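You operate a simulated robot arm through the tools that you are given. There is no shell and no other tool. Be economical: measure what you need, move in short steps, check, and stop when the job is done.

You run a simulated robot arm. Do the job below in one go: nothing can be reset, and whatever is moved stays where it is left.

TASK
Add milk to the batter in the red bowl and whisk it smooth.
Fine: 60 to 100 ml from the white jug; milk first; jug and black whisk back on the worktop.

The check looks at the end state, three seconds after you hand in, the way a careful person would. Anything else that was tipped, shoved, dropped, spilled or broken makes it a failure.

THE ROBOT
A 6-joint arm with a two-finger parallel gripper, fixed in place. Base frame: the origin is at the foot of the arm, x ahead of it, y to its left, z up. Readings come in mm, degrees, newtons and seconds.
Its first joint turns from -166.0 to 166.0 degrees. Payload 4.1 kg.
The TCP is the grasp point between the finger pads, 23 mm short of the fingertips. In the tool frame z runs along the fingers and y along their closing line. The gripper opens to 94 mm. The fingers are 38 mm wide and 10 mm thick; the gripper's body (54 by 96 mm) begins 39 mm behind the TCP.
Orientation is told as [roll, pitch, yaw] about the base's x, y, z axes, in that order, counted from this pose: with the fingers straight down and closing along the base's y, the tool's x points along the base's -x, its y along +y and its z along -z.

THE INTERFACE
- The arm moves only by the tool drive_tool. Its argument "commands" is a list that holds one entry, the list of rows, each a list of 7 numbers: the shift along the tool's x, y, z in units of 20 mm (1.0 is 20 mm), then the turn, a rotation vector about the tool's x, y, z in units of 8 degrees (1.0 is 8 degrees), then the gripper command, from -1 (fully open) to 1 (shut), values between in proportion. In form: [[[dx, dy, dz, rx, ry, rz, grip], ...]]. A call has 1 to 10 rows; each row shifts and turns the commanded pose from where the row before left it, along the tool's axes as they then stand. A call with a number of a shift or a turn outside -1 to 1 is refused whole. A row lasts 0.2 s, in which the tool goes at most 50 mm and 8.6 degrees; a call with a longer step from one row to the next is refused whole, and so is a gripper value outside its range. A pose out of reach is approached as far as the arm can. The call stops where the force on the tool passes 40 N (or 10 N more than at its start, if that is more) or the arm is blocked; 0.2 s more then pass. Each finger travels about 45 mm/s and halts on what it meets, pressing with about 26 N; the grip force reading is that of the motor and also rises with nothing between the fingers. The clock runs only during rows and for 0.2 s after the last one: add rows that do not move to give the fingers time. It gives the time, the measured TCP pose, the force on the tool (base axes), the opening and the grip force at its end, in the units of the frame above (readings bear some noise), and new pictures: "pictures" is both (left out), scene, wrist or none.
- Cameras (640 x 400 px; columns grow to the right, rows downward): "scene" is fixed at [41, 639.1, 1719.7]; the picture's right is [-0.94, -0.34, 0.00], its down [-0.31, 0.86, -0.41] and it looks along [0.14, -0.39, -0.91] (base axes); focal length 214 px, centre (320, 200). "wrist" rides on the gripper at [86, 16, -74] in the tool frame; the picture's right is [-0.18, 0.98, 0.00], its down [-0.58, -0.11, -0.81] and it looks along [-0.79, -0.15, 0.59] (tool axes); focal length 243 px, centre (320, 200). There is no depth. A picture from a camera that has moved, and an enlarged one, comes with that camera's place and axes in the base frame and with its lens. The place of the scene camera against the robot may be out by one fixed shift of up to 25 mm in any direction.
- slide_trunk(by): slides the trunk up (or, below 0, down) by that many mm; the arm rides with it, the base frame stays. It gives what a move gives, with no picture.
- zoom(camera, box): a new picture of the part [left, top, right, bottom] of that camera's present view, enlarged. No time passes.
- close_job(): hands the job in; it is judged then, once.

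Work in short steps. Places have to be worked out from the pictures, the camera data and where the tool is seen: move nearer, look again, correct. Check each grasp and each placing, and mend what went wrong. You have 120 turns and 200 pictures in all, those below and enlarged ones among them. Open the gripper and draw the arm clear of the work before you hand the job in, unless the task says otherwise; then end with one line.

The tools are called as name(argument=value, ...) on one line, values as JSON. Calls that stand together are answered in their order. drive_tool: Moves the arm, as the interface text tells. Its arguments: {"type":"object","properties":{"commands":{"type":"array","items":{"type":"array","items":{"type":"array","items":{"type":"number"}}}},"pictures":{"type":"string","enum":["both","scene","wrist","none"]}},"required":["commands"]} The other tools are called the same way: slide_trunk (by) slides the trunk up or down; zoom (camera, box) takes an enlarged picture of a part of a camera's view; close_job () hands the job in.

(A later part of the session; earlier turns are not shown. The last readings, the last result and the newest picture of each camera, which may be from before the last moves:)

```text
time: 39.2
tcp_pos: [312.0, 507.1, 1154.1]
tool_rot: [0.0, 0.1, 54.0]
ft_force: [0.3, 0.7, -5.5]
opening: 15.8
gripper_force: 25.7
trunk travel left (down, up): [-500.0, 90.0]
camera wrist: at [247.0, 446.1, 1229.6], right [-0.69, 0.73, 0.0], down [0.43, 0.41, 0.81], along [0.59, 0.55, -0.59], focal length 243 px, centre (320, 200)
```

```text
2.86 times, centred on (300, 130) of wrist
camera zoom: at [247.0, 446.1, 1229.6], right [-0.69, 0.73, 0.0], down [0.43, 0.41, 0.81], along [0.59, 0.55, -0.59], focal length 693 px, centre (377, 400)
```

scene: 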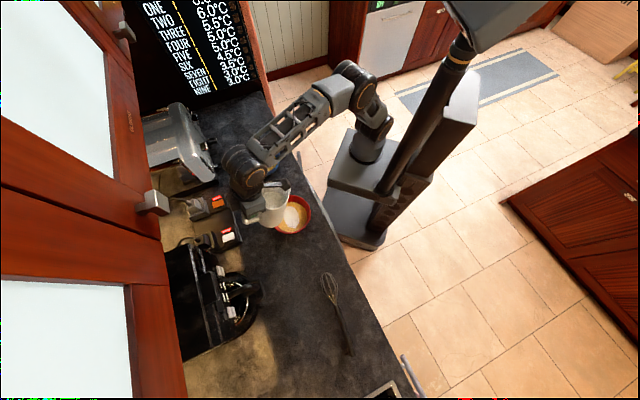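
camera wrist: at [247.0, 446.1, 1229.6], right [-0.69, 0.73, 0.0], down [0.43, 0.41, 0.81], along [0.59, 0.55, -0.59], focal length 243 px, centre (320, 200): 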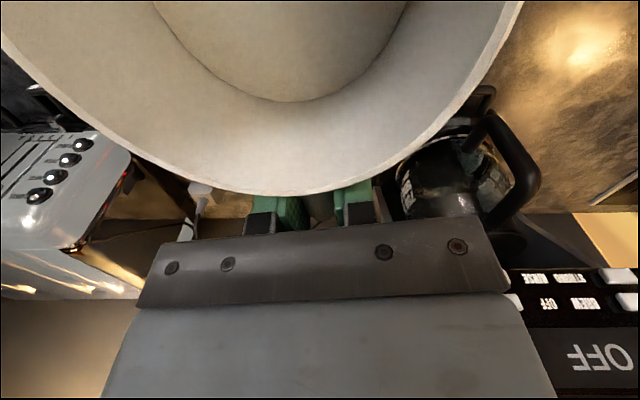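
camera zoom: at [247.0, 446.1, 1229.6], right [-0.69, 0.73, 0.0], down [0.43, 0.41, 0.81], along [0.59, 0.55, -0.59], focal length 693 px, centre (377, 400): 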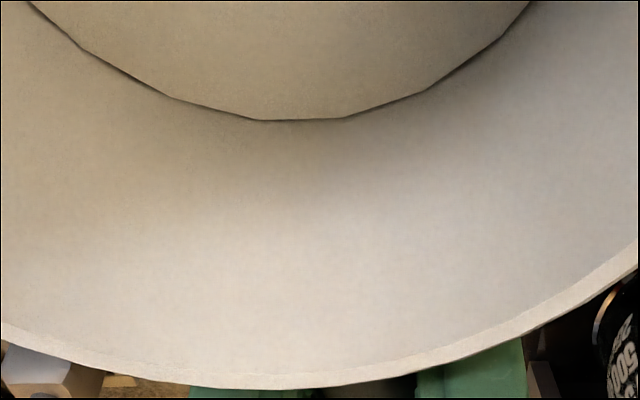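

The milk line dropped from row 115 to 102, about 9–10 mm or roughly 50–58 ml. I'll tilt again to about 42.5°, hold briefly and return, to bring the total near 80 ml.

drive_tool(commands=[[[0, 0, 0, 0, -1, 0, 1], [0, 0, 0, 0, -1, 0, 1], [0, 0, 0, 0, -1, 0, 1], [0, 0, 0, 0, -1, 0, 1], [0, 0, 0, 0, -0.9, 0, 1], [0, 0, 0, 0, -0.4, 0, 1], [0, 0, 0, 0, 0, 0, 1]]], pictures="scene")

zoom(camera="scene", box=[220, 150, 340, 255])

```text
time: 40.8
tcp_pos: [311.1, 508.4, 1152.6]
tool_rot: [0.0, -42.4, 54.1]
ft_force: [1.0, -0.6, -5.1]
opening: 15.7
gripper_force: 26.1
trunk travel left (down, up): [-500.0, 90.0]
```

scene: 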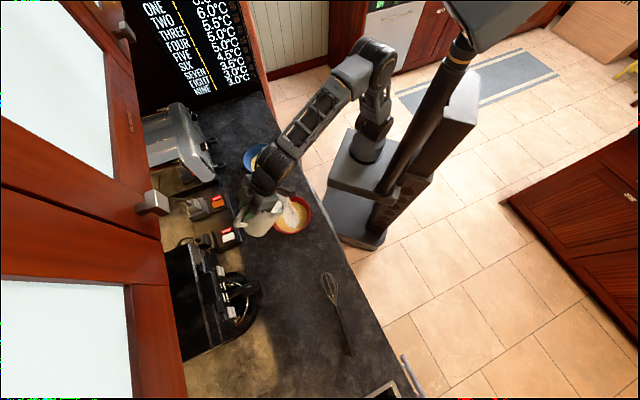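

```text
3.81 times, centred on (280, 202) of scene
camera zoom: at [41.0, 639.1, 1719.7], right [-0.94, -0.34, 0.0], down [-0.31, 0.86, -0.41], along [0.14, -0.39, -0.91], focal length 817 px, centre (472, 190)
```

zoom: 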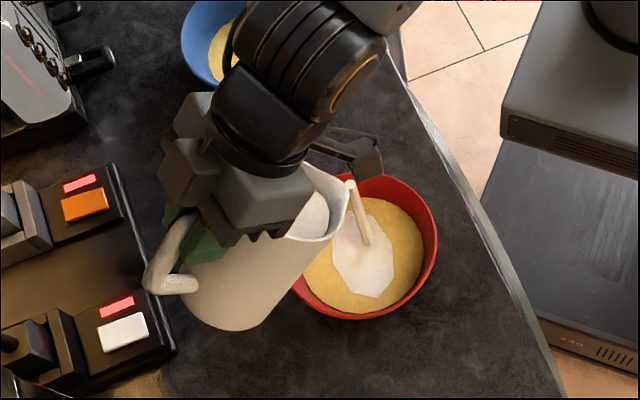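

Milk is flowing again, so I'll tip back now and measure.

drive_tool(commands=[[[0, 0, 0, 0, 1, 0, 1], [0, 0, 0, 0, 1, 0, 1], [0, 0, 0, 0, 1, 0, 1], [0, 0, 0, 0, 1, 0, 1], [0, 0, 0, 0, 0.9, 0, 1], [0, 0, 0, 0, 0.4, 0, 1], [0, 0, 0, 0, 0, 0, 1], [0, 0, 0, 0, 0, 0, 1]]], pictures="none")

zoom(camera="wrist", box=[200, 60, 400, 200])

```text
time: 42.6
tcp_pos: [310.7, 506.7, 1154.3]
tool_rot: [-0.1, 0.0, 54.0]
ft_force: [-0.1, -1.2, -4.8]
opening: 15.5
gripper_force: 26.2
trunk travel left (down, up): [-500.0, 90.0]
```

```text
2.86 times, centred on (300, 130) of wrist
camera zoom: at [246.2, 446.3, 1229.4], right [-0.69, 0.73, 0.0], down [0.43, 0.41, 0.81], along [0.59, 0.55, -0.59], focal length 693 px, centre (377, 400)
```

zoom: 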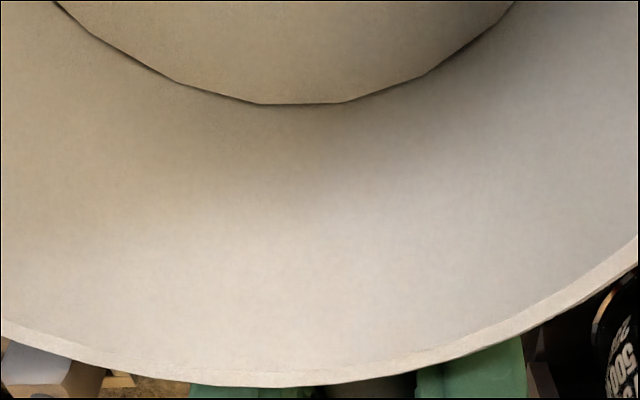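

The milk line now sits at my target row (about 80 ml total). I'll raise the jug and retrace the path to its original place.

drive_tool(commands=[[[0, 0, -0.6, 0, 0, 0, 1], [0, 0, -0.9, 0, 0, 0, 1], [0.3, -0.4, -0.9, 0, 0, 0, 1], [0.3, -0.4, -0.9, 0, 0, 0, 1], [0.3, -0.4, -0.7, 0, 0, 0, 1], [0.3, -0.5, -0.4, 0, 0, 0, 1], [0, 0, 0, 0, 0, 0, 1], [0, 0, 0, 0, 0, 0, 1]]], pictures="scene")

drive_tool(commands=[[[0, 0, 0, 0, 0, 0.7, 1], [0, 0, 0, 0, 0, 0.9, 1], [0, 0, 0, 0, 0, 0.9, 1], [0, 0, 0, 0, 0, 0.9, 1], [0, 0, 0, 0, 0, 0.7, 1], [0, 0, 0, 0, 0, 0, 1], [0, 0, 0, 0, 0, 0, 1]]], pictures="none")

zoom(camera="scene", box=[200, 120, 360, 260])

```text
time: 44.4
tcp_pos: [325.2, 467.2, 1240.9]
tool_rot: [-0.1, -0.1, 54.1]
ft_force: [-0.8, 0.0, -5.7]
opening: 15.7
gripper_force: 26.0
trunk travel left (down, up): [-500.0, 90.0]
```

scene: 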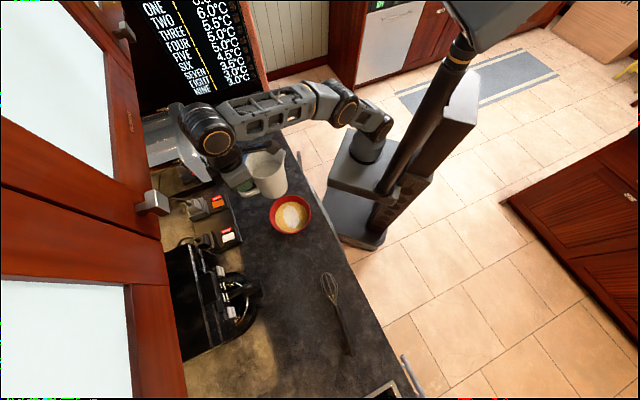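

```text
time: 46.0
tcp_pos: [325.3, 468.0, 1242.1]
tool_rot: [0.0, 0.0, 21.2]
ft_force: [0.2, -0.1, -5.7]
opening: 15.5
gripper_force: 25.8
trunk travel left (down, up): [-500.0, 90.0]
```

```text
2.86 times, centred on (280, 190) of scene
camera zoom: at [41.0, 639.1, 1719.7], right [-0.94, -0.34, 0.0], down [-0.31, 0.86, -0.41], along [0.14, -0.39, -0.91], focal length 613 px, centre (434, 229)
```

zoom: 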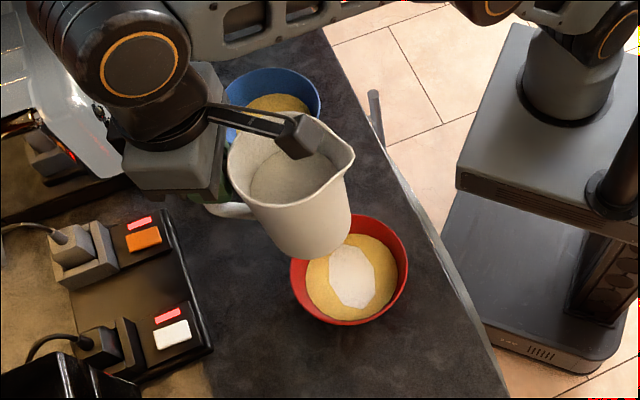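

The milk is all in the bowl. Before leaving, I'll take several static weight readings to cross-check the amount.

drive_tool(commands=[[[0, 0, 0, 0, 0, 0, 1]]], pictures="none")

drive_tool(commands=[[[0, 0, 0, 0, 0, 0, 1]]], pictures="none")

drive_tool(commands=[[[0, 0, 0, 0, 0, 0, 1]]], pictures="none")

drive_tool(commands=[[[0, 0, 0, 0, 0, 0, 1]]], pictures="none")

drive_tool(commands=[[[0, 0, 0, 0, 0, 0, 1]]], pictures="none")

drive_tool(commands=[[[0, 0, 0, 0, 0, 0, 1]]], pictures="none")

```text
time: 46.4
tcp_pos: [324.9, 468.1, 1241.7]
tool_rot: [0.0, 0.1, 21.3]
ft_force: [-0.2, 0.0, -5.6]
opening: 15.9
gripper_force: 26.0
trunk travel left (down, up): [-500.0, 90.0]
```

```text
time: 46.8
tcp_pos: [324.2, 468.0, 1240.6]
tool_rot: [-0.1, 0.0, 21.2]
ft_force: [-0.4, 0.3, -5.8]
opening: 15.7
gripper_force: 25.9
trunk travel left (down, up): [-500.0, 90.0]
```

```text
time: 47.2
tcp_pos: [323.9, 468.2, 1241.1]
tool_rot: [0.1, -0.1, 21.2]
ft_force: [0.5, 1.3, -5.7]
opening: 15.8
gripper_force: 25.9
trunk travel left (down, up): [-500.0, 90.0]
```

```text
time: 47.6
tcp_pos: [324.5, 467.8, 1241.6]
tool_rot: [-0.1, 0.0, 21.2]
ft_force: [0.4, 0.4, -4.9]
opening: 16.0
gripper_force: 25.8
trunk travel left (down, up): [-500.0, 90.0]
```

```text
time: 48.0
tcp_pos: [324.8, 468.3, 1240.0]
tool_rot: [0.0, -0.1, 21.2]
ft_force: [-0.1, 0.3, -4.7]
opening: 15.6
gripper_force: 26.1
trunk travel left (down, up): [-500.0, 90.0]
```

```text
time: 48.4
tcp_pos: [325.6, 467.6, 1241.6]
tool_rot: [-0.1, 0.0, 21.2]
ft_force: [0.4, 0.7, -6.0]
opening: 15.7
gripper_force: 26.0
trunk travel left (down, up): [-500.0, 90.0]
```

Weight suggests about 57±24 ml and the level suggests about 70–80 ml. That's likely in range but low-side, so I'll add a short dribble for margin, moving back over the bowl with a 16° pre-tilt.

drive_tool(commands=[[[-0.14, -0.18, 0.8, 0, 0, 0, 1], [-0.14, -0.18, 0.9, 0, 0, 0, 1], [-0.14, -0.18, 0.9, 0, 0, 0, 1], [-0.15, -0.19, 0.9, 0, 0, 0, 1], [-0.15, -0.19, 0.8, 0, 0, 0, 1], [0, 0, 0, 0, -1, 0, 1], [0, 0, 0, 0, -1, 0, 1], [0, 0, 0, 0, -1, 0, 1]]], pictures="none")

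zoom(camera="scene", box=[200, 130, 360, 260])

```text
time: 50.2
tcp_pos: [343.5, 456.9, 1156.2]
tool_rot: [0.0, -24.1, 21.3]
ft_force: [-0.8, 0.1, -5.6]
opening: 16.0
gripper_force: 25.3
trunk travel left (down, up): [-500.0, 90.0]
```

```text
3.08 times, centred on (280, 195) of scene
camera zoom: at [41.0, 639.1, 1719.7], right [-0.94, -0.34, 0.0], down [-0.31, 0.86, -0.41], along [0.14, -0.39, -0.91], focal length 660 px, centre (443, 215)
```

zoom: 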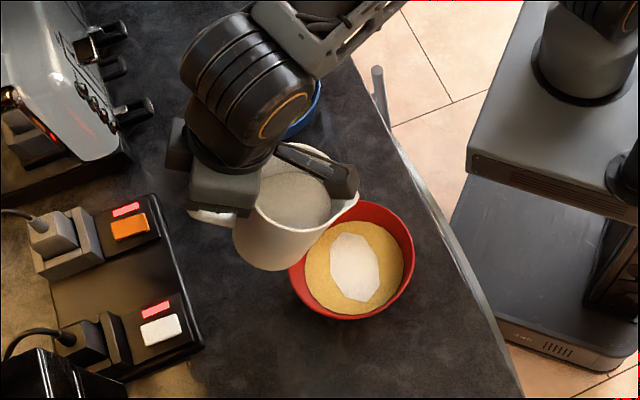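

The spout is over the bowl. Quick tip to about 43° and straight back.

drive_tool(commands=[[[0, 0, 0, 0, -1, 0, 1], [0, 0, 0, 0, -1, 0, 1], [0, 0, 0, 0, -0.4, 0, 1], [0, 0, 0, 0, 0.9, 0, 1], [0, 0, 0, 0, 1, 0, 1], [0, 0, 0, 0, 1, 0, 1], [0, 0, 0, 0, 1, 0, 1], [0, 0, 0, 0, 1, 0, 1], [0, 0, 0, 0, 0.5, 0, 1], [0, 0, 0, 0, 0, 0, 1]]], pictures="scene")

zoom(camera="wrist", box=[200, 60, 400, 200])

zoom(camera="scene", box=[200, 130, 360, 260])

```text
time: 52.4
tcp_pos: [345.0, 456.3, 1155.3]
tool_rot: [0.1, 0.1, 21.2]
ft_force: [0.0, -0.2, -5.6]
opening: 15.9
gripper_force: 25.7
trunk travel left (down, up): [-500.0, 90.0]
```

scene: 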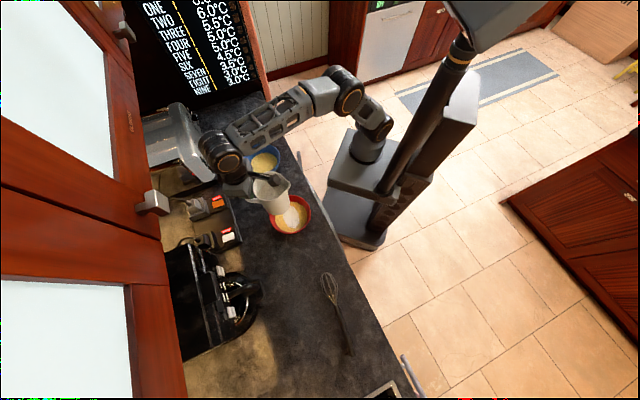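

```text
2.86 times, centred on (300, 130) of wrist
camera zoom: at [257.6, 439.1, 1231.0], right [-0.18, 0.98, 0.0], down [0.58, 0.11, 0.81], along [0.79, 0.15, -0.59], focal length 693 px, centre (377, 400)
```

zoom: 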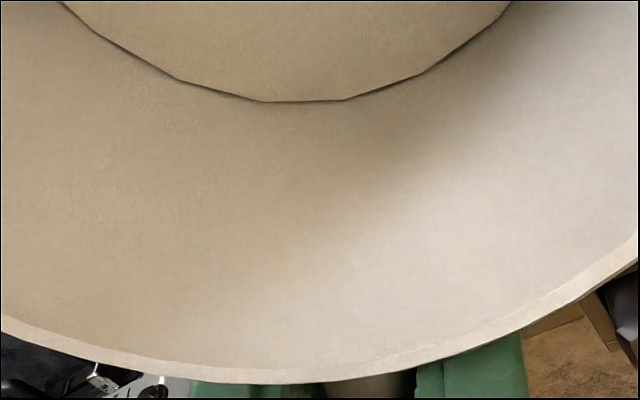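

```text
3.08 times, centred on (280, 195) of scene
camera zoom: at [41.0, 639.1, 1719.7], right [-0.94, -0.34, 0.0], down [-0.31, 0.86, -0.41], along [0.14, -0.39, -0.91], focal length 660 px, centre (443, 215)
```

zoom: 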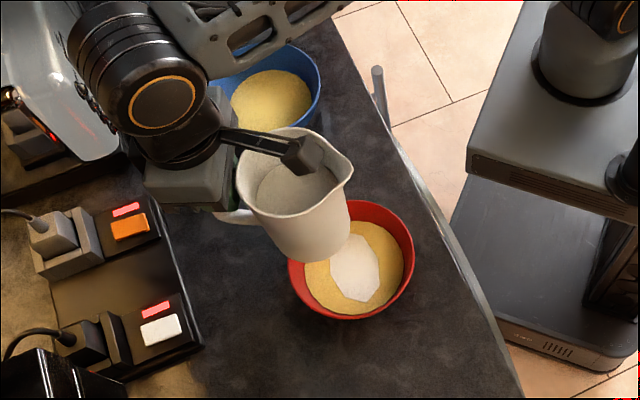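

Level and tilt geometry now agree (lip reached at 40° and 42.5°), giving about 80 ml poured. Returning the jug: raise, then retrace.

drive_tool(commands=[[[0, 0, -0.7, 0, 0, 0, 1], [0, 0, -1, 0, 0, 0, 1], [0, 0, -1, 0, 0, 0, 1], [0, 0, -1, 0, 0, 0, 1], [0, -0.4, -0.7, 0, 0, 0, 1], [-0.1, -0.8, 0, 0, 0, 0, 1], [-0.12, -1, 0, 0, 0, 0, 1], [-0.12, -1, 0, 0, 0, 0, 1], [-0.12, -1, 0, 0, 0, 0, 1], [-0.12, -1, 0, 0, 0, 0, 1]]], pictures="none")

drive_tool(commands=[[[-0.12, -1, 0, 0, 0, 0, 1], [-0.12, -1, 0, 0, 0, 0, 1], [-0.12, -1, 0, 0, 0, 0, 1], [-0.12, -1, 0, 0, 0, 0, 1], [-0.12, -1, 0, 0, 0, 0, 1], [-0.12, -1, 0, 0, 0, 0, 1], [-0.12, -1, 0, 0, 0, 0, 1], [-0.12, -1, 0, 0, 0, 0, 1], [-0.12, -1, 0, 0, 0, 0, 1], [-0.12, -1, 0, 0, 0, 0, 1]]], pictures="scene")

```text
time: 54.6
tcp_pos: [393.7, 363.2, 1243.6]
tool_rot: [0.0, 0.0, 21.4]
ft_force: [-0.3, -0.4, -5.8]
opening: 15.9
gripper_force: 25.9
trunk travel left (down, up): [-500.0, 90.0]
```

```text
time: 56.8
tcp_pos: [487.4, 183.8, 1244.0]
tool_rot: [0.0, -0.1, 21.2]
ft_force: [0.1, 0.8, -4.7]
opening: 15.9
gripper_force: 25.6
trunk travel left (down, up): [-500.0, 90.0]
```

scene: 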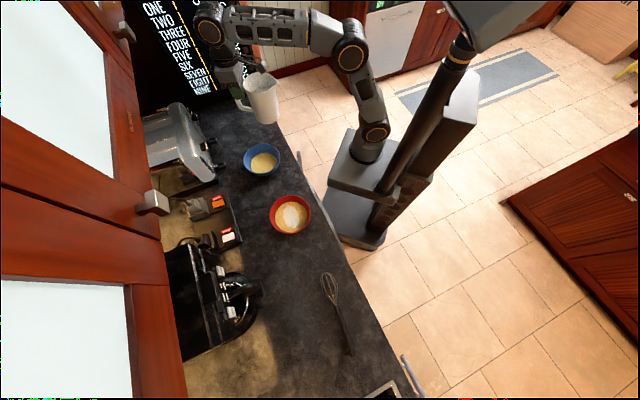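

drive_tool(commands=[[[0, 0, 0, 0, 0, 0.7, 1], [0, 0, 0, 0, 0, 0.9, 1], [0, 0, 0, 0, 0, 0.9, 1], [0, 0, 0, 0, 0, 0.9, 1], [0, 0, 0, 0, 0, 0.9, 1], [0, 0, 0, 0, 0, 0.9, 1], [0, 0, 0, 0, 0, 0.9, 1], [0, 0, 0, 0, 0, 0.9, 1], [0, 0, 0, 0, 0, 0.9, 1], [0, 0, 0, 0, 0, 0.5, 1]]], pictures="none")

drive_tool(commands=[[[-0.9, -0.1, 0, 0, 0, 0, 1], [-1, -0.1, 0, 0, 0, 0, 1], [-1, -0.1, 0, 0, 0, 0, 1], [-1, -0.1, 0, 0, 0, 0, 1], [-1, -0.1, 0, 0, 0, 0, 1], [-1, -0.1, 0, 0, 0, 0, 1], [-1, -0.1, 0, 0, 0, 0, 1], [-1, -0.1, 0, 0, 0, 0, 1], [-1, -0.1, 0, 0, 0, 0, 1], [-1, -0.1, 0, 0, 0, 0, 1]]], pictures="none")

drive_tool(commands=[[[0, 0, 0, 0, 0, 0.7, 1], [0, 0, 0, 0, 0, 0.9, 1], [0, 0, 0, 0, 0, 0.9, 1], [0, 0, 0, 0, 0, 0.9, 1], [0, 0, 0, 0, 0, 0.9, 1], [0, 0, 0, 0, 0, 0.9, 1], [0, 0, 0, 0, 0, 0.9, 1], [0, 0, 0, 0, 0, 0.9, 1], [0, 0, 0, 0, 0, 0.9, 1], [0, 0, 0, 0, 0, 0.6, 1]]], pictures="both")

```text
time: 59.0
tcp_pos: [487.4, 184.9, 1243.8]
tool_rot: [0.0, 0.0, -46.1]
ft_force: [0.6, 0.1, -5.2]
opening: 15.8
gripper_force: 26.1
trunk travel left (down, up): [-500.0, 90.0]
```

```text
time: 61.2
tcp_pos: [611.5, 27.7, 1242.4]
tool_rot: [-0.1, 0.1, -46.0]
ft_force: [0.3, -0.7, -4.9]
opening: 15.7
gripper_force: 25.9
trunk travel left (down, up): [-500.0, 90.0]
```

```text
time: 63.4
tcp_pos: [610.6, 28.7, 1243.6]
tool_rot: [0.1, -0.1, -114.2]
ft_force: [-0.1, 0.1, -5.0]
opening: 15.7
gripper_force: 26.1
trunk travel left (down, up): [-500.0, 90.0]
camera wrist: at [659.7, 101.1, 1319.2], right [0.82, -0.57, 0.0], down [-0.34, -0.49, 0.81], along [-0.46, -0.66, -0.59], focal length 243 px, centre (320, 200)
```

scene: 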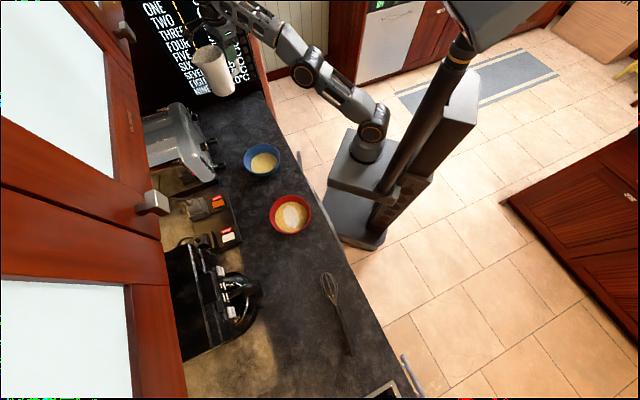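
wrist: 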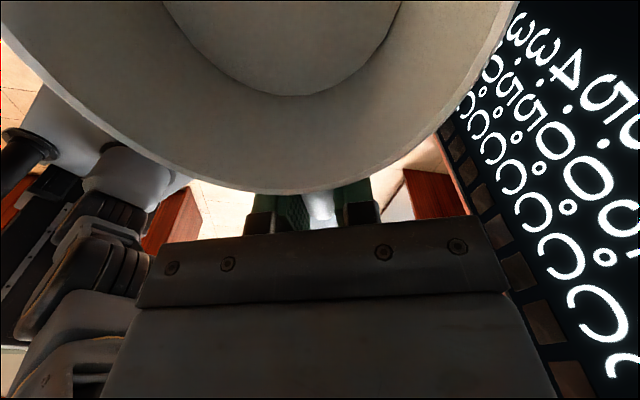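

Weights stay consistent with the pour estimate. I'll shift back over the original spot and descend most of the way.

drive_tool(commands=[[[-0.5, 0, 0.6, 0, 0, 0, 1], [-0.5, 0, 1, 0, 0, 0, 1], [-0.4, 0, 1, 0, 0, 0, 1], [0, 0, 1, 0, 0, 0, 1], [0, 0, 1, 0, 0, 0, 1], [0, 0, 1, 0, 0, 0, 1], [0, 0, 1, 0, 0, 0, 1], [0, 0, 1, 0, 0, 0, 1], [0, 0, 1, 0, 0, 0, 1], [0, 0, 0.8, 0, 0, 0, 1]]], pictures="scene")

zoom(camera="scene", box=[205, 75, 295, 145])

```text
time: 65.6
tcp_pos: [601.6, 4.6, 1055.5]
tool_rot: [-0.1, -0.1, -113.9]
ft_force: [0.7, 0.0, -5.1]
opening: 15.9
gripper_force: 25.5
trunk travel left (down, up): [-500.0, 90.0]
```

scene: 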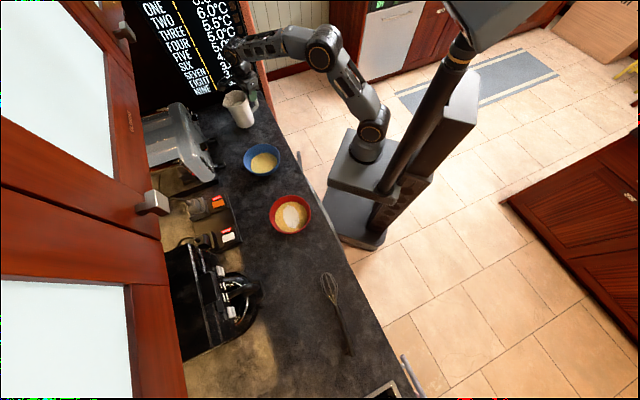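

```text
5.71 times, centred on (250, 110) of scene
camera zoom: at [41.0, 639.1, 1719.7], right [-0.94, -0.34, 0.0], down [-0.31, 0.86, -0.41], along [0.14, -0.39, -0.91], focal length 1226 px, centre (720, 714)
```

zoom: 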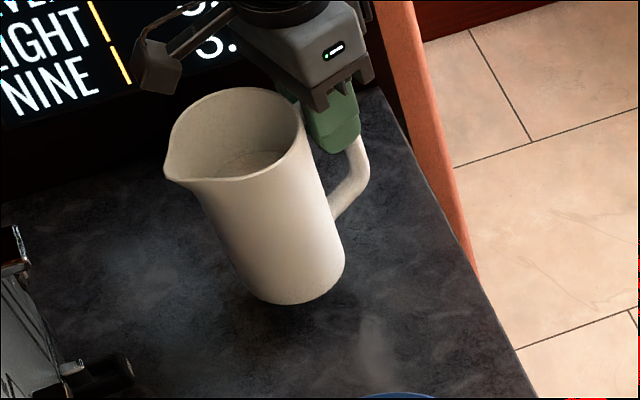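

About 30 mm remain. I'll lower slowly and watch for contact.

drive_tool(commands=[[[0, 0, 0.5, 0, 0, 0, 1], [0, 0, 0.4, 0, 0, 0, 1], [0, 0, 0.3, 0, 0, 0, 1], [0, 0, 0.15, 0, 0, 0, 1], [0, 0, 0.1, 0, 0, 0, 1], [0, 0, 0, 0, 0, 0, 1]]], pictures="none")

drive_tool(commands=[[[0, 0, 0.06, 0, 0, 0, 1], [0, 0, 0, 0, 0, 0, 1]]], pictures="none")

```text
time: 67.0
tcp_pos: [601.2, 2.5, 1026.4]
tool_rot: [0.0, 0.0, -114.0]
ft_force: [0.1, -0.4, -2.6]
opening: 16.0
gripper_force: 25.8
trunk travel left (down, up): [-500.0, 90.0]
```

```text
time: 67.6
tcp_pos: [601.0, 2.9, 1026.9]
tool_rot: [0.1, 0.2, -114.0]
ft_force: [-0.9, -2.7, 4.2]
opening: 15.8
gripper_force: 26.4
trunk travel left (down, up): [-500.0, 90.0]
```

The jug is down and the force has reversed. Opening the fingers.

drive_tool(commands=[[[0, 0, 0, 0, 0, 0, 0.4], [0, 0, 0, 0, 0, 0, -0.2], [0, 0, 0, 0, 0, 0, -1], [0, 0, 0, 0, 0, 0, -1], [0, 0, 0, 0, 0, 0, -1], [0, 0, 0, 0, 0, 0, -1], [0, 0, 0, 0, 0, 0, -1]]], pictures="wrist")

zoom(camera="scene", box=[205, 75, 295, 145])

```text
time: 69.2
tcp_pos: [600.1, 3.1, 1025.4]
tool_rot: [0.0, 0.1, -114.0]
ft_force: [0.2, -0.1, -0.1]
opening: 93.9
gripper_force: 0.0
trunk travel left (down, up): [-500.0, 90.0]
camera wrist: at [649.3, 75.1, 1101.4], right [0.82, -0.57, 0.0], down [-0.34, -0.49, 0.81], along [-0.46, -0.66, -0.59], focal length 243 px, centre (320, 200)
```

wrist: 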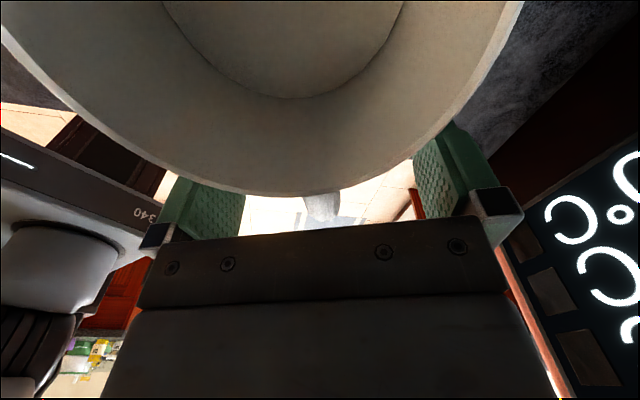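

```text
5.71 times, centred on (250, 110) of scene
camera zoom: at [41.0, 639.1, 1719.7], right [-0.94, -0.34, 0.0], down [-0.31, 0.86, -0.41], along [0.14, -0.39, -0.91], focal length 1226 px, centre (720, 714)
```

zoom: 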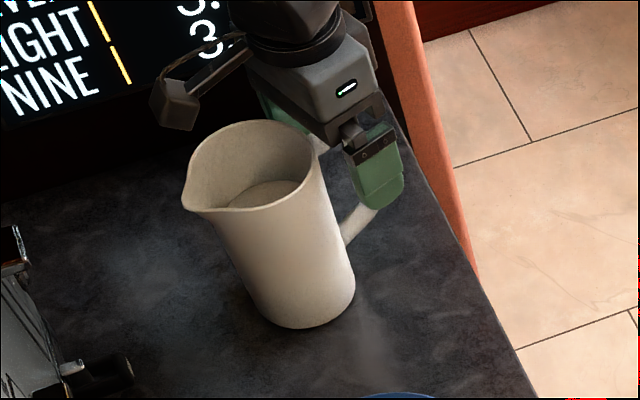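

The jug stands upright in its place. I'll rise clear, then turn and head for the whisk.

drive_tool(commands=[[[0, 0, -1, 0, 0, 0, -1], [0, 0, -1, 0, 0, 0, -1], [0, 0, -1, 0, 0, 0, -1], [0, 0, -1, 0, 0, 0, -1], [0, 0, -1, 0, 0, 0, -1], [0, 0, -1, 0, 0, -1, -1], [0, 0, -1, 0, 0, -1, -1], [0, 0, -1, 0, 0, -1, -1], [0, 0, -1, 0, 0, -1, -1], [0, 0, 0, 0, 0, -1, -1]]], pictures="none")

drive_tool(commands=[[[0, 0, 0, 0, 0, -1, -1], [0, 0, 0, 0, 0, -1, -1], [0, 0, 0, 0, 0, -1, -1], [0, 0, 0, 0, 0, -1, -1], [0, 0, 0, 0, 0, -1, -1], [0, 0, 0, 0, 0, -1, -1], [0, 0, 0, 0, 0, -1, -1], [0, 0, 0, 0, 0, -1, -1], [0, 0, 0, 0, 0, -1, -1], [0, 0, 0, 0, 0, 0, -1]]], pictures="none")

drive_tool(commands=[[[1, 1, 0, 0, 0, 0, -1], [1, 1, 0, 0, 0, 0, -1], [1, 1, 0, 0, 0, 0, -1], [1, 1, 0, 0, 0, 0, -1], [1, 1, 0, 0, 0, 0, -1], [1, 1, 0, 0, 0, 0, -1], [1, 1, 0, 0, 0, 0, -1], [1, 1, 0, 0, 0, 0, -1], [1, 1, 0, 0, 0, 0, -1], [1, 1, 0, 0, 0, 0, -1]]], pictures="both")

```text
time: 71.4
tcp_pos: [598.7, 4.3, 1205.9]
tool_rot: [0.0, 0.0, -73.8]
ft_force: [0.2, 0.4, -0.1]
opening: 93.9
gripper_force: 0.1
trunk travel left (down, up): [-500.0, 90.0]
```

```text
time: 73.6
tcp_pos: [599.3, 2.8, 1205.7]
tool_rot: [-0.1, 0.0, -1.9]
ft_force: [-0.3, 0.6, -0.7]
opening: 93.9
gripper_force: 0.1
trunk travel left (down, up): [-500.0, 90.0]
```

```text
time: 75.8
tcp_pos: [405.2, 209.2, 1204.0]
tool_rot: [-0.1, 0.0, -1.9]
ft_force: [0.1, -0.7, -0.2]
opening: 94.0
gripper_force: 0.1
trunk travel left (down, up): [-500.0, 90.0]
camera wrist: at [318.4, 228.6, 1279.9], right [0.22, 0.98, 0.0], down [0.58, -0.13, 0.81], along [0.79, -0.18, -0.59], focal length 243 px, centre (320, 200)
```

scene: 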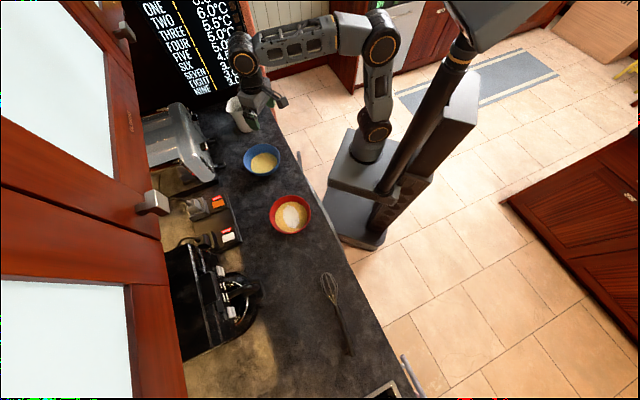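
wrist: 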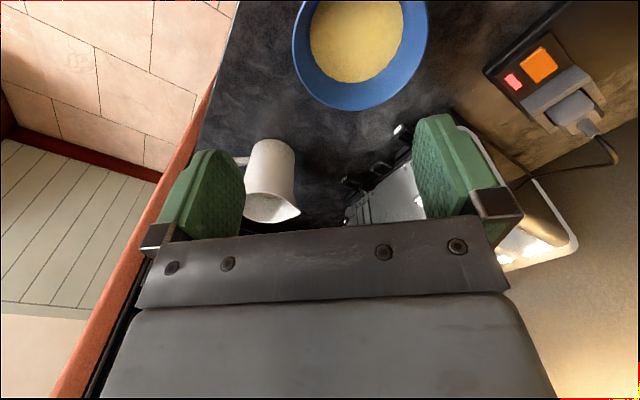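

Jug and blue bowl look undisturbed. Carrying on toward the whisk.

drive_tool(commands=[[[1, 1, 0, 0, 0, 0, -1], [1, 1, 0, 0, 0, 0, -1], [1, 1, 0, 0, 0, 0, -1], [1, 1, 0, 0, 0, 0, -1], [1, 1, 0, 0, 0, 0, -1], [1, 1, 0, 0, 0, 0, -1], [1, 1, 0, 0, 0, 0, -1], [0, 0, 0, 0, 0, -1, -1], [0, 0, 0, 0, 0, -1, -1], [0, 0, 0, 0, 0, -1, -1]]], pictures="none")

drive_tool(commands=[[[0, 0, 0, 0, 0, -1, -1], [0, 0, 0, 0, 0, -1, -1], [0, 0, 0, 0, 0, -1, -1], [0, 0, 0, 0, 0, -1, -1], [0, 0, 0, 0, 0, -1, -1], [0, 0, 0, 0, 0, -1, -1], [0, 0, 0, 0, 0, -1, -1], [0, 0, 0, 0, 0, -1, -1], [0, 0, 0, 0, 0, 0, -1]]], pictures="wrist")

```text
time: 78.0
tcp_pos: [272.2, 356.4, 1205.3]
tool_rot: [0.1, 0.0, 22.2]
ft_force: [0.1, 0.7, 0.0]
opening: 93.7
gripper_force: 0.1
trunk travel left (down, up): [-500.0, 90.0]
```

```text
time: 80.0
tcp_pos: [271.5, 355.7, 1206.4]
tool_rot: [0.0, 0.0, 86.2]
ft_force: [0.1, -0.3, -0.2]
opening: 93.8
gripper_force: 0.0
trunk travel left (down, up): [-500.0, 90.0]
camera wrist: at [248.3, 269.2, 1281.2], right [-0.97, 0.25, 0.0], down [0.15, 0.57, 0.81], along [0.2, 0.78, -0.59], focal length 243 px, centre (320, 200)
```

wrist: 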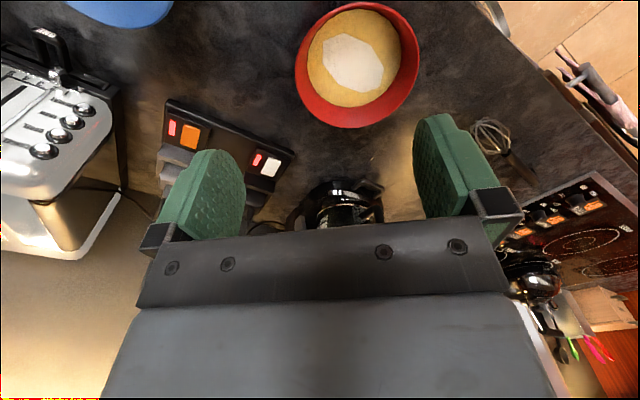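

This view confirms the red bowl at about (243, 418) with rim z≈972, and shows the whisk beyond. Moving over toward it.

drive_tool(commands=[[[-0.75, 1, 0, 0, 0, 0, -1], [-0.75, 1, 0, 0, 0, 0, -1], [-0.75, 1, 0, 0, 0, 0, -1], [-0.75, 1, 0, 0, 0, 0, -1], [-0.75, 1, 0, 0, 0, 0, -1], [-0.75, 1, 0, 0, 0, 0, -1], [-0.75, 1, 0, 0, 0, 0, -1], [-0.75, 1, 0, 0, 0, 0, -1], [-0.75, 1, 0, 0, 0, 0, -1], [-0.75, 1, 0, 0, 0, 0, -1]]], pictures="none")

drive_tool(commands=[[[0, 0, 0, 0, 0, -1, -1], [0, 0, 0, 0, 0, -1, -1], [0, 0, 0, 0, 0, -1, -1], [0, 0, 0, 0, 0, -1, -1], [0, 0, 0, 0, 0, -1, -1], [0, 0, 0, 0, 0, 0, -1]]], pictures="wrist")

```text
time: 82.2
tcp_pos: [81.8, 518.4, 1202.8]
tool_rot: [0.0, 0.0, 85.9]
ft_force: [0.1, -0.7, -0.9]
opening: 94.1
gripper_force: 0.0
trunk travel left (down, up): [-500.0, 90.0]
```

```text
time: 83.6
tcp_pos: [82.7, 518.2, 1204.3]
tool_rot: [0.1, 0.0, 126.2]
ft_force: [-0.3, -0.2, -1.0]
opening: 94.1
gripper_force: 0.1
trunk travel left (down, up): [-500.0, 90.0]
camera wrist: at [119.7, 438.6, 1280.0], right [-0.9, -0.43, 0.0], down [-0.26, 0.53, 0.81], along [-0.35, 0.73, -0.59], focal length 243 px, centre (320, 200)
```

wrist: 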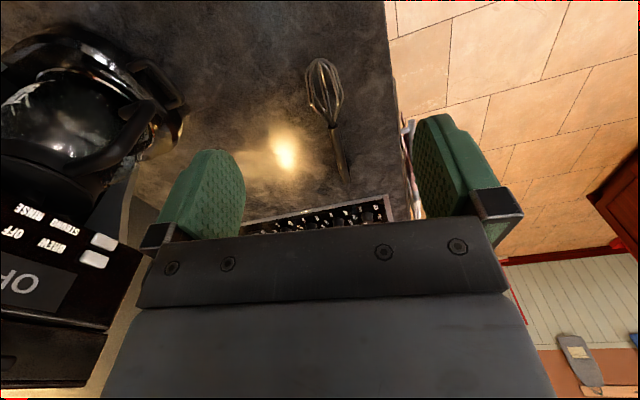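

The whisk is in clear view, handle around (-20, 670) to (-115, 790). I'll move closer and lower to refine.

drive_tool(commands=[[[-0.8, 0.06, 0.6, 0, 0, 0, -1], [-0.8, 0.06, 0.6, 0, 0, 0, -1], [-0.8, 0.06, 0.6, 0, 0, 0, -1], [-0.8, 0.06, 0.6, 0, 0, 0, -1], [-0.8, 0.06, 0.6, 0, 0, 0, -1], [-0.8, 0.06, 0.6, 0, 0, 0, -1], [-0.8, 0.06, 0.6, 0, 0, 0, -1], [-0.8, 0.06, 0.6, 0, 0, 0, -1]]], pictures="wrist")

zoom(camera="wrist", box=[240, 0, 440, 130])

```text
time: 85.4
tcp_pos: [-1.3, 612.8, 1110.5]
tool_rot: [0.1, 0.1, 126.0]
ft_force: [-0.2, 0.1, -0.6]
opening: 94.1
gripper_force: 0.0
out of reach, approached as far as the arm can: row 8
trunk travel left (down, up): [-500.0, 90.0]
camera wrist: at [35.8, 532.4, 1186.4], right [-0.9, -0.43, 0.0], down [-0.25, 0.53, 0.81], along [-0.35, 0.73, -0.59], focal length 243 px, centre (320, 200)
```

wrist: 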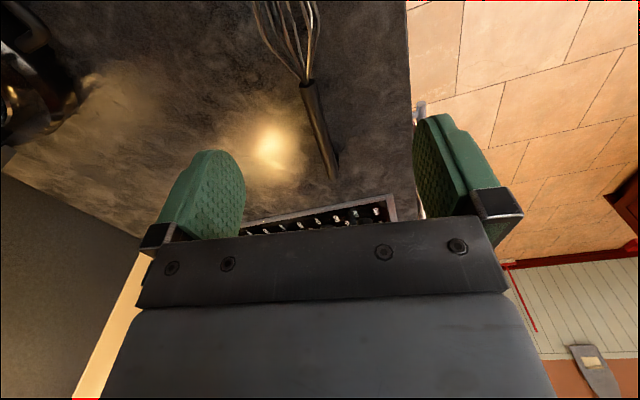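

```text
3.08 times, centred on (340, 65) of wrist
camera zoom: at [35.8, 532.4, 1186.4], right [-0.9, -0.43, 0.0], down [-0.25, 0.53, 0.81], along [-0.35, 0.73, -0.59], focal length 746 px, centre (258, 615)
```

zoom: 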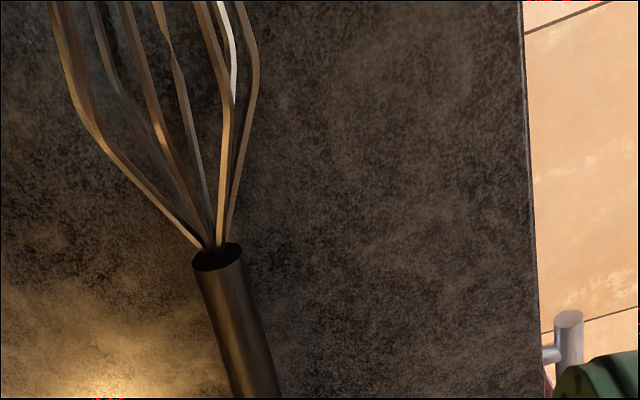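

The arm hit a reach limit at this height, and the limit may move lower down. The whisk's handle top triangulates to (-8, 657, 940), pointing 130°, so I'll align the yaw and go down first, then outward.

drive_tool(commands=[[[0, 0, 0.8, 0, 0, -0.5, -1], [0, 0, 1, 0, 0, 0, -1], [0, 0, 1, 0, 0, 0, -1], [0, 0, 1, 0, 0, 0, -1], [-0.6, -0.2, 0.4, 0, 0, 0, -1], [-0.6, -0.2, 0.3, 0, 0, 0, -1], [-0.6, -0.2, 0, 0, 0, 0, -1]]], pictures="wrist")

```text
time: 87.0
tcp_pos: [-9.5, 636.2, 1020.1]
tool_rot: [0.0, 0.0, 129.9]
ft_force: [-0.6, 0.9, -0.5]
opening: 94.3
gripper_force: 0.1
out of reach, approached as far as the arm can: row 7
trunk travel left (down, up): [-500.0, 90.0]
camera wrist: at [32.6, 559.0, 1094.8], right [-0.87, -0.49, 0.0], down [-0.29, 0.52, 0.81], along [-0.4, 0.7, -0.59], focal length 243 px, centre (320, 200)
```

wrist: 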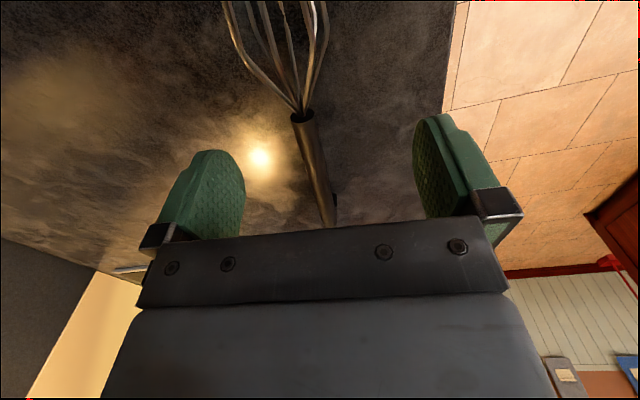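

The reach limit here is about r≈640 with the tool vertical, so the tool must lean outward. To keep the camera clear of the whisk head I'll back off a little and turn the tool 180°.

drive_tool(commands=[[[0.8, 0, -0.7, 0, 0, 0, -1], [0.8, 0, -0.7, 0, 0, 0, -1], [0.5, 0, 0, 0, 0, 1, -1], [0, 0, 0, 0, 0, 1, -1], [0, 0, 0, 0, 0, 1, -1], [0, 0, 0, 0, 0, 1, -1], [0, 0, 0, 0, 0, 1, -1], [0, 0, 0, 0, 0, 1, -1], [0, 0, 0, 0, 0, 1, -1], [0, 0, 0, 0, 0, 1, -1]]], pictures="none")

drive_tool(commands=[[[0, 0, 0, 0, 0, 1, -1], [0, 0, 0, 0, 0, 1, -1], [0, 0, 0, 0, 0, 1, -1], [0, 0, 0, 0, 0, 1, -1], [0, 0, 0, 0, 0, 1, -1], [0, 0, 0, 0, 0, 1, -1], [0, 0, 0, 0, 0, 1, -1], [0, 0, 0, 0, 0, 1, -1], [0, 0, 0, 0, 0, 1, -1], [0, 0, 0, 0, 0, 1, -1]]], pictures="none")

drive_tool(commands=[[[0, 0, 0, 0, 0, 1, -1], [0, 0, 0, 0, 0, 1, -1], [0, 0, 0, 0, 0, 1, -1], [0, 0, 0, 0, 0, 1, -1], [0, 0, 0, 0, 0, 0.5, -1], [0, 0, 0, 0, 0, 0, -1]]], pictures="both")

```text
time: 89.2
tcp_pos: [17.9, 605.0, 1048.9]
tool_rot: [0.0, 0.0, 65.9]
ft_force: [0.0, -0.2, -0.5]
opening: 94.0
gripper_force: 0.0
trunk travel left (down, up): [-500.0, 90.0]
```

```text
time: 91.4
tcp_pos: [17.6, 605.0, 1046.3]
tool_rot: [-0.1, 0.0, -14.2]
ft_force: [-0.6, 0.6, 0.0]
opening: 94.2
gripper_force: 0.0
trunk travel left (down, up): [-500.0, 90.0]
```

```text
time: 92.8
tcp_pos: [17.3, 604.2, 1047.6]
tool_rot: [0.0, -0.1, -50.0]
ft_force: [0.3, 0.4, -0.5]
opening: 94.1
gripper_force: 0.0
trunk travel left (down, up): [-500.0, 90.0]
camera wrist: at [-26.8, 680.5, 1123.7], right [0.87, 0.49, 0.0], down [0.29, -0.52, 0.81], along [0.4, -0.7, -0.59], focal length 243 px, centre (320, 200)
```

scene: 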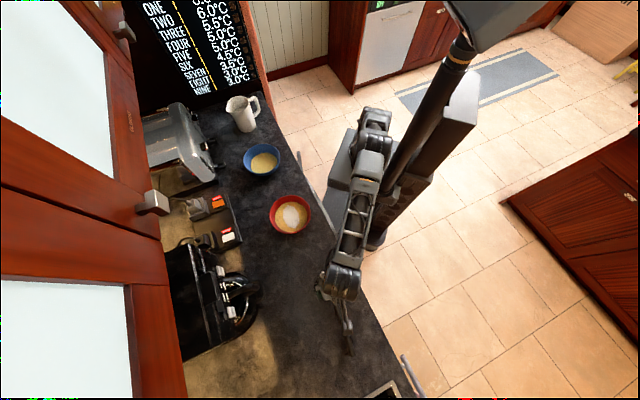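
wrist: 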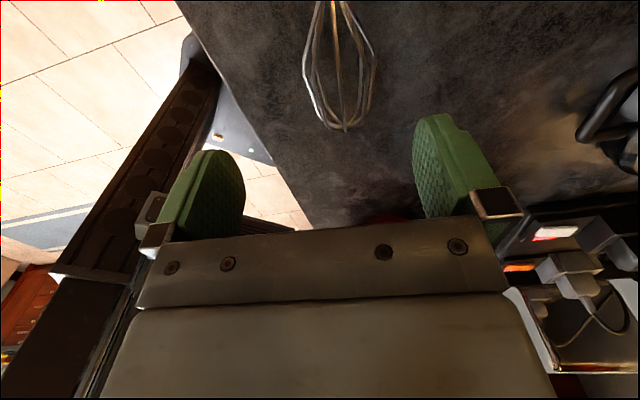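

The flipped yaw works and whisk height estimates agree (handle centre near z≈938). I'll lean the tool outward 20° and move above the grip point near the handle's top.

drive_tool(commands=[[[0, 0, 0, 0, 0.83, 0, -1], [0, 0, 0, 0, 0.83, 0, -1], [0, 0, 0, 0, 0.84, 0, -1], [0.56, 0.15, 0.8, 0, 0, 0, -1], [0.56, 0.15, 0.8, 0, 0, 0, -1], [0.56, 0.15, 0.8, 0, 0, 0, -1], [0.56, 0.15, 0.8, 0, 0, 0, -1], [0.56, 0.15, 0.8, 0, 0, 0, -1]]], pictures="both")

zoom(camera="scene", box=[280, 250, 400, 370])

```text
time: 94.6
tcp_pos: [-25.2, 674.2, 993.4]
tool_rot: [0.0, 20.0, -50.0]
ft_force: [-0.5, 0.2, 0.9]
opening: 94.1
gripper_force: 0.0
trunk travel left (down, up): [-500.0, 90.0]
camera wrist: at [-49.3, 727.8, 1093.9], right [0.86, 0.5, -0.06], down [0.45, -0.7, 0.56], along [0.24, -0.51, -0.83], focal length 243 px, centre (320, 200)
```

scene: 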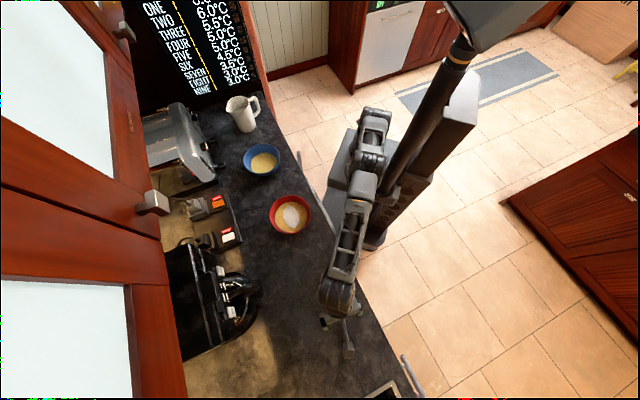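
wrist: 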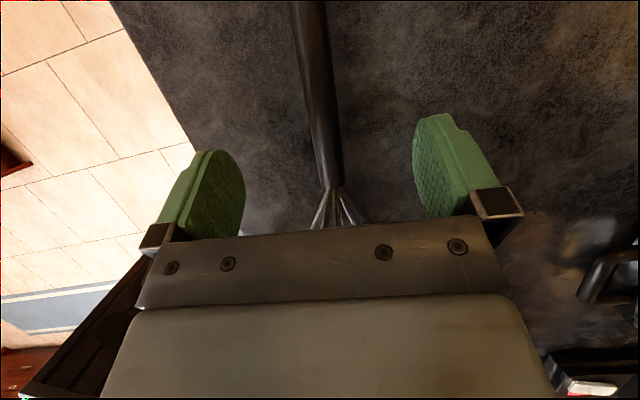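

```text
3.33 times, centred on (340, 310) of scene
camera zoom: at [41.0, 639.1, 1719.7], right [-0.94, -0.34, 0.0], down [-0.31, 0.86, -0.41], along [0.14, -0.39, -0.91], focal length 715 px, centre (253, -167)
```

zoom: 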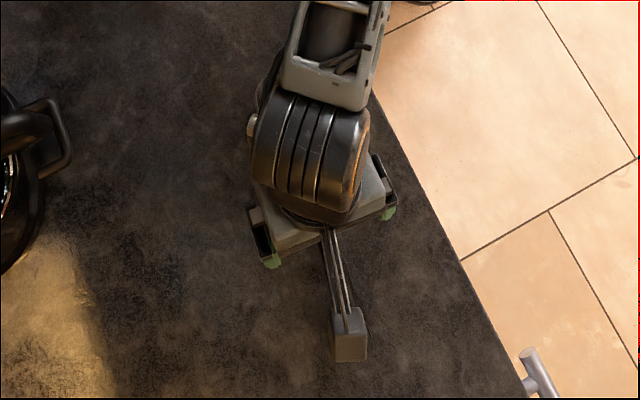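

The handle is centred between the fingers, about 30 mm from its top. Going straight down about 45 mm.

drive_tool(commands=[[[-0.19, 0, 0.53, 0, 0, 0, -1], [-0.19, 0, 0.53, 0, 0, 0, -1], [-0.19, 0, 0.53, 0, 0, 0, -1], [-0.15, 0, 0.42, 0, 0, 0, -1], [0, 0, 0, 0, 0, 0, -1]]], pictures="wrist")

zoom(camera="wrist", box=[220, 60, 460, 240])

```text
time: 95.8
tcp_pos: [-21.3, 673.8, 950.4]
tool_rot: [0.0, 20.0, -50.2]
ft_force: [0.1, -0.3, 0.5]
opening: 94.0
gripper_force: 0.1
trunk travel left (down, up): [-500.0, 90.0]
camera wrist: at [-46.2, 727.4, 1051.1], right [0.86, 0.5, -0.06], down [0.45, -0.7, 0.56], along [0.24, -0.51, -0.83], focal length 243 px, centre (320, 200)
```

wrist: 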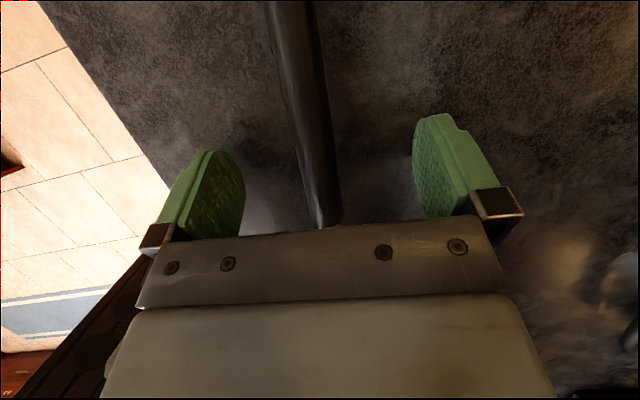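

```text
2.22 times, centred on (340, 150) of wrist
camera zoom: at [-46.2, 727.4, 1051.1], right [0.86, 0.5, -0.06], down [0.45, -0.7, 0.56], along [0.24, -0.51, -0.83], focal length 539 px, centre (276, 311)
```

zoom: 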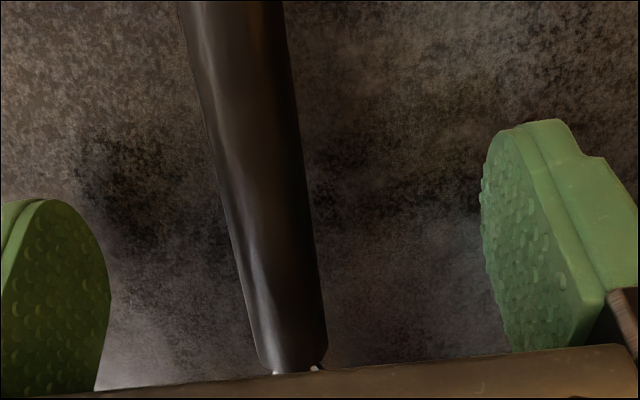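

The apparent handle width puts it at about pad level. I'll go down 3 mm more and close.

drive_tool(commands=[[[-0.05, 0, 0.15, 0, 0, 0, -1], [0, 0, 0, 0, 0, 0, 1], [0, 0, 0, 0, 0, 0, 1], [0, 0, 0, 0, 0, 0, 1], [0, 0, 0, 0, 0, 0, 1], [0, 0, 0, 0, 0, 0, 1], [0, 0, 0, 0, 0, 0, 1], [0, 0, 0, 0, 0, 0, 1]]], pictures="wrist")

```text
time: 97.6
tcp_pos: [-20.8, 676.0, 948.0]
tool_rot: [0.2, 20.2, -50.1]
ft_force: [2.0, 3.2, 12.5]
opening: 17.5
gripper_force: 25.8
trunk travel left (down, up): [-500.0, 90.0]
camera wrist: at [-44.4, 727.2, 1049.0], right [0.86, 0.5, -0.06], down [0.44, -0.7, 0.56], along [0.23, -0.51, -0.83], focal length 243 px, centre (320, 200)
```

wrist: 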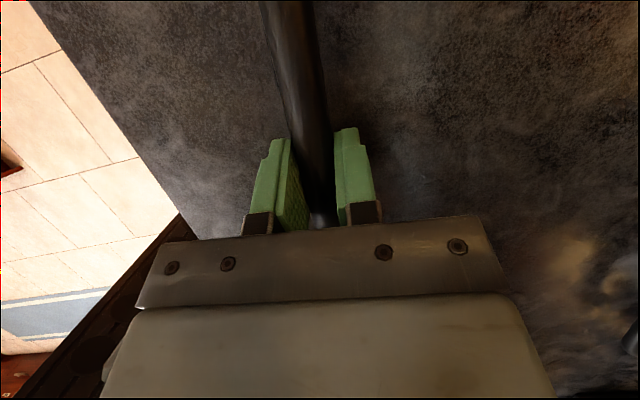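

Whisk gripped at 17.5 mm with 26 N, fingertips just touching the worktop (z≈920). Lifting straight up.

drive_tool(commands=[[[0.1, 0, -0.28, 0, 0, 0, 1], [0.25, 0, -0.7, 0, 0, 0, 1], [0.34, 0, -0.94, 0, 0, 0, 1], [0.34, 0, -0.94, 0, 0, 0, 1], [0.34, 0, -0.94, 0, 0, 0, 1], [0.34, 0, -0.94, 0, 0, 0, 1], [0.34, 0, -0.94, 0, 0, 0, 1], [0.34, 0, -0.94, 0, 0, 0, 1], [0.34, 0, -0.94, 0, 0, 0, 1], [0.34, 0, -0.94, 0, 0, 0, 1]]], pictures="both")

```text
time: 99.8
tcp_pos: [-20.4, 660.3, 1123.6]
tool_rot: [-0.1, 19.9, -50.0]
ft_force: [0.0, -1.2, -0.7]
opening: 17.2
gripper_force: 26.1
out of reach, approached as far as the arm can: row 8, 9, 10
trunk travel left (down, up): [-500.0, 90.0]
camera wrist: at [-43.9, 710.8, 1224.5], right [0.86, 0.5, -0.06], down [0.45, -0.7, 0.56], along [0.24, -0.51, -0.83], focal length 243 px, centre (320, 200)
```

scene: 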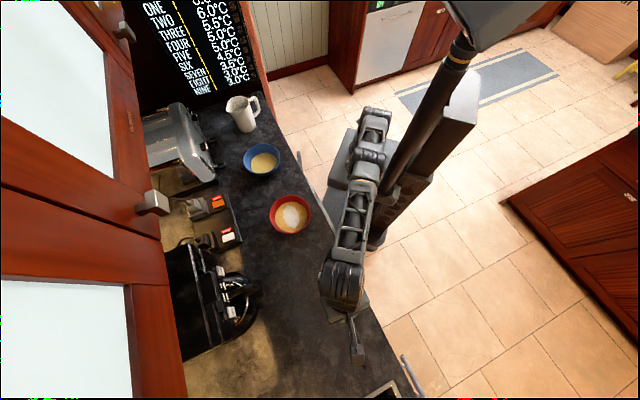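
wrist: 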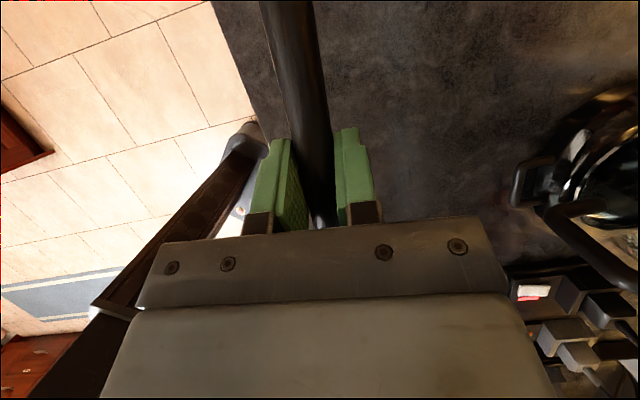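

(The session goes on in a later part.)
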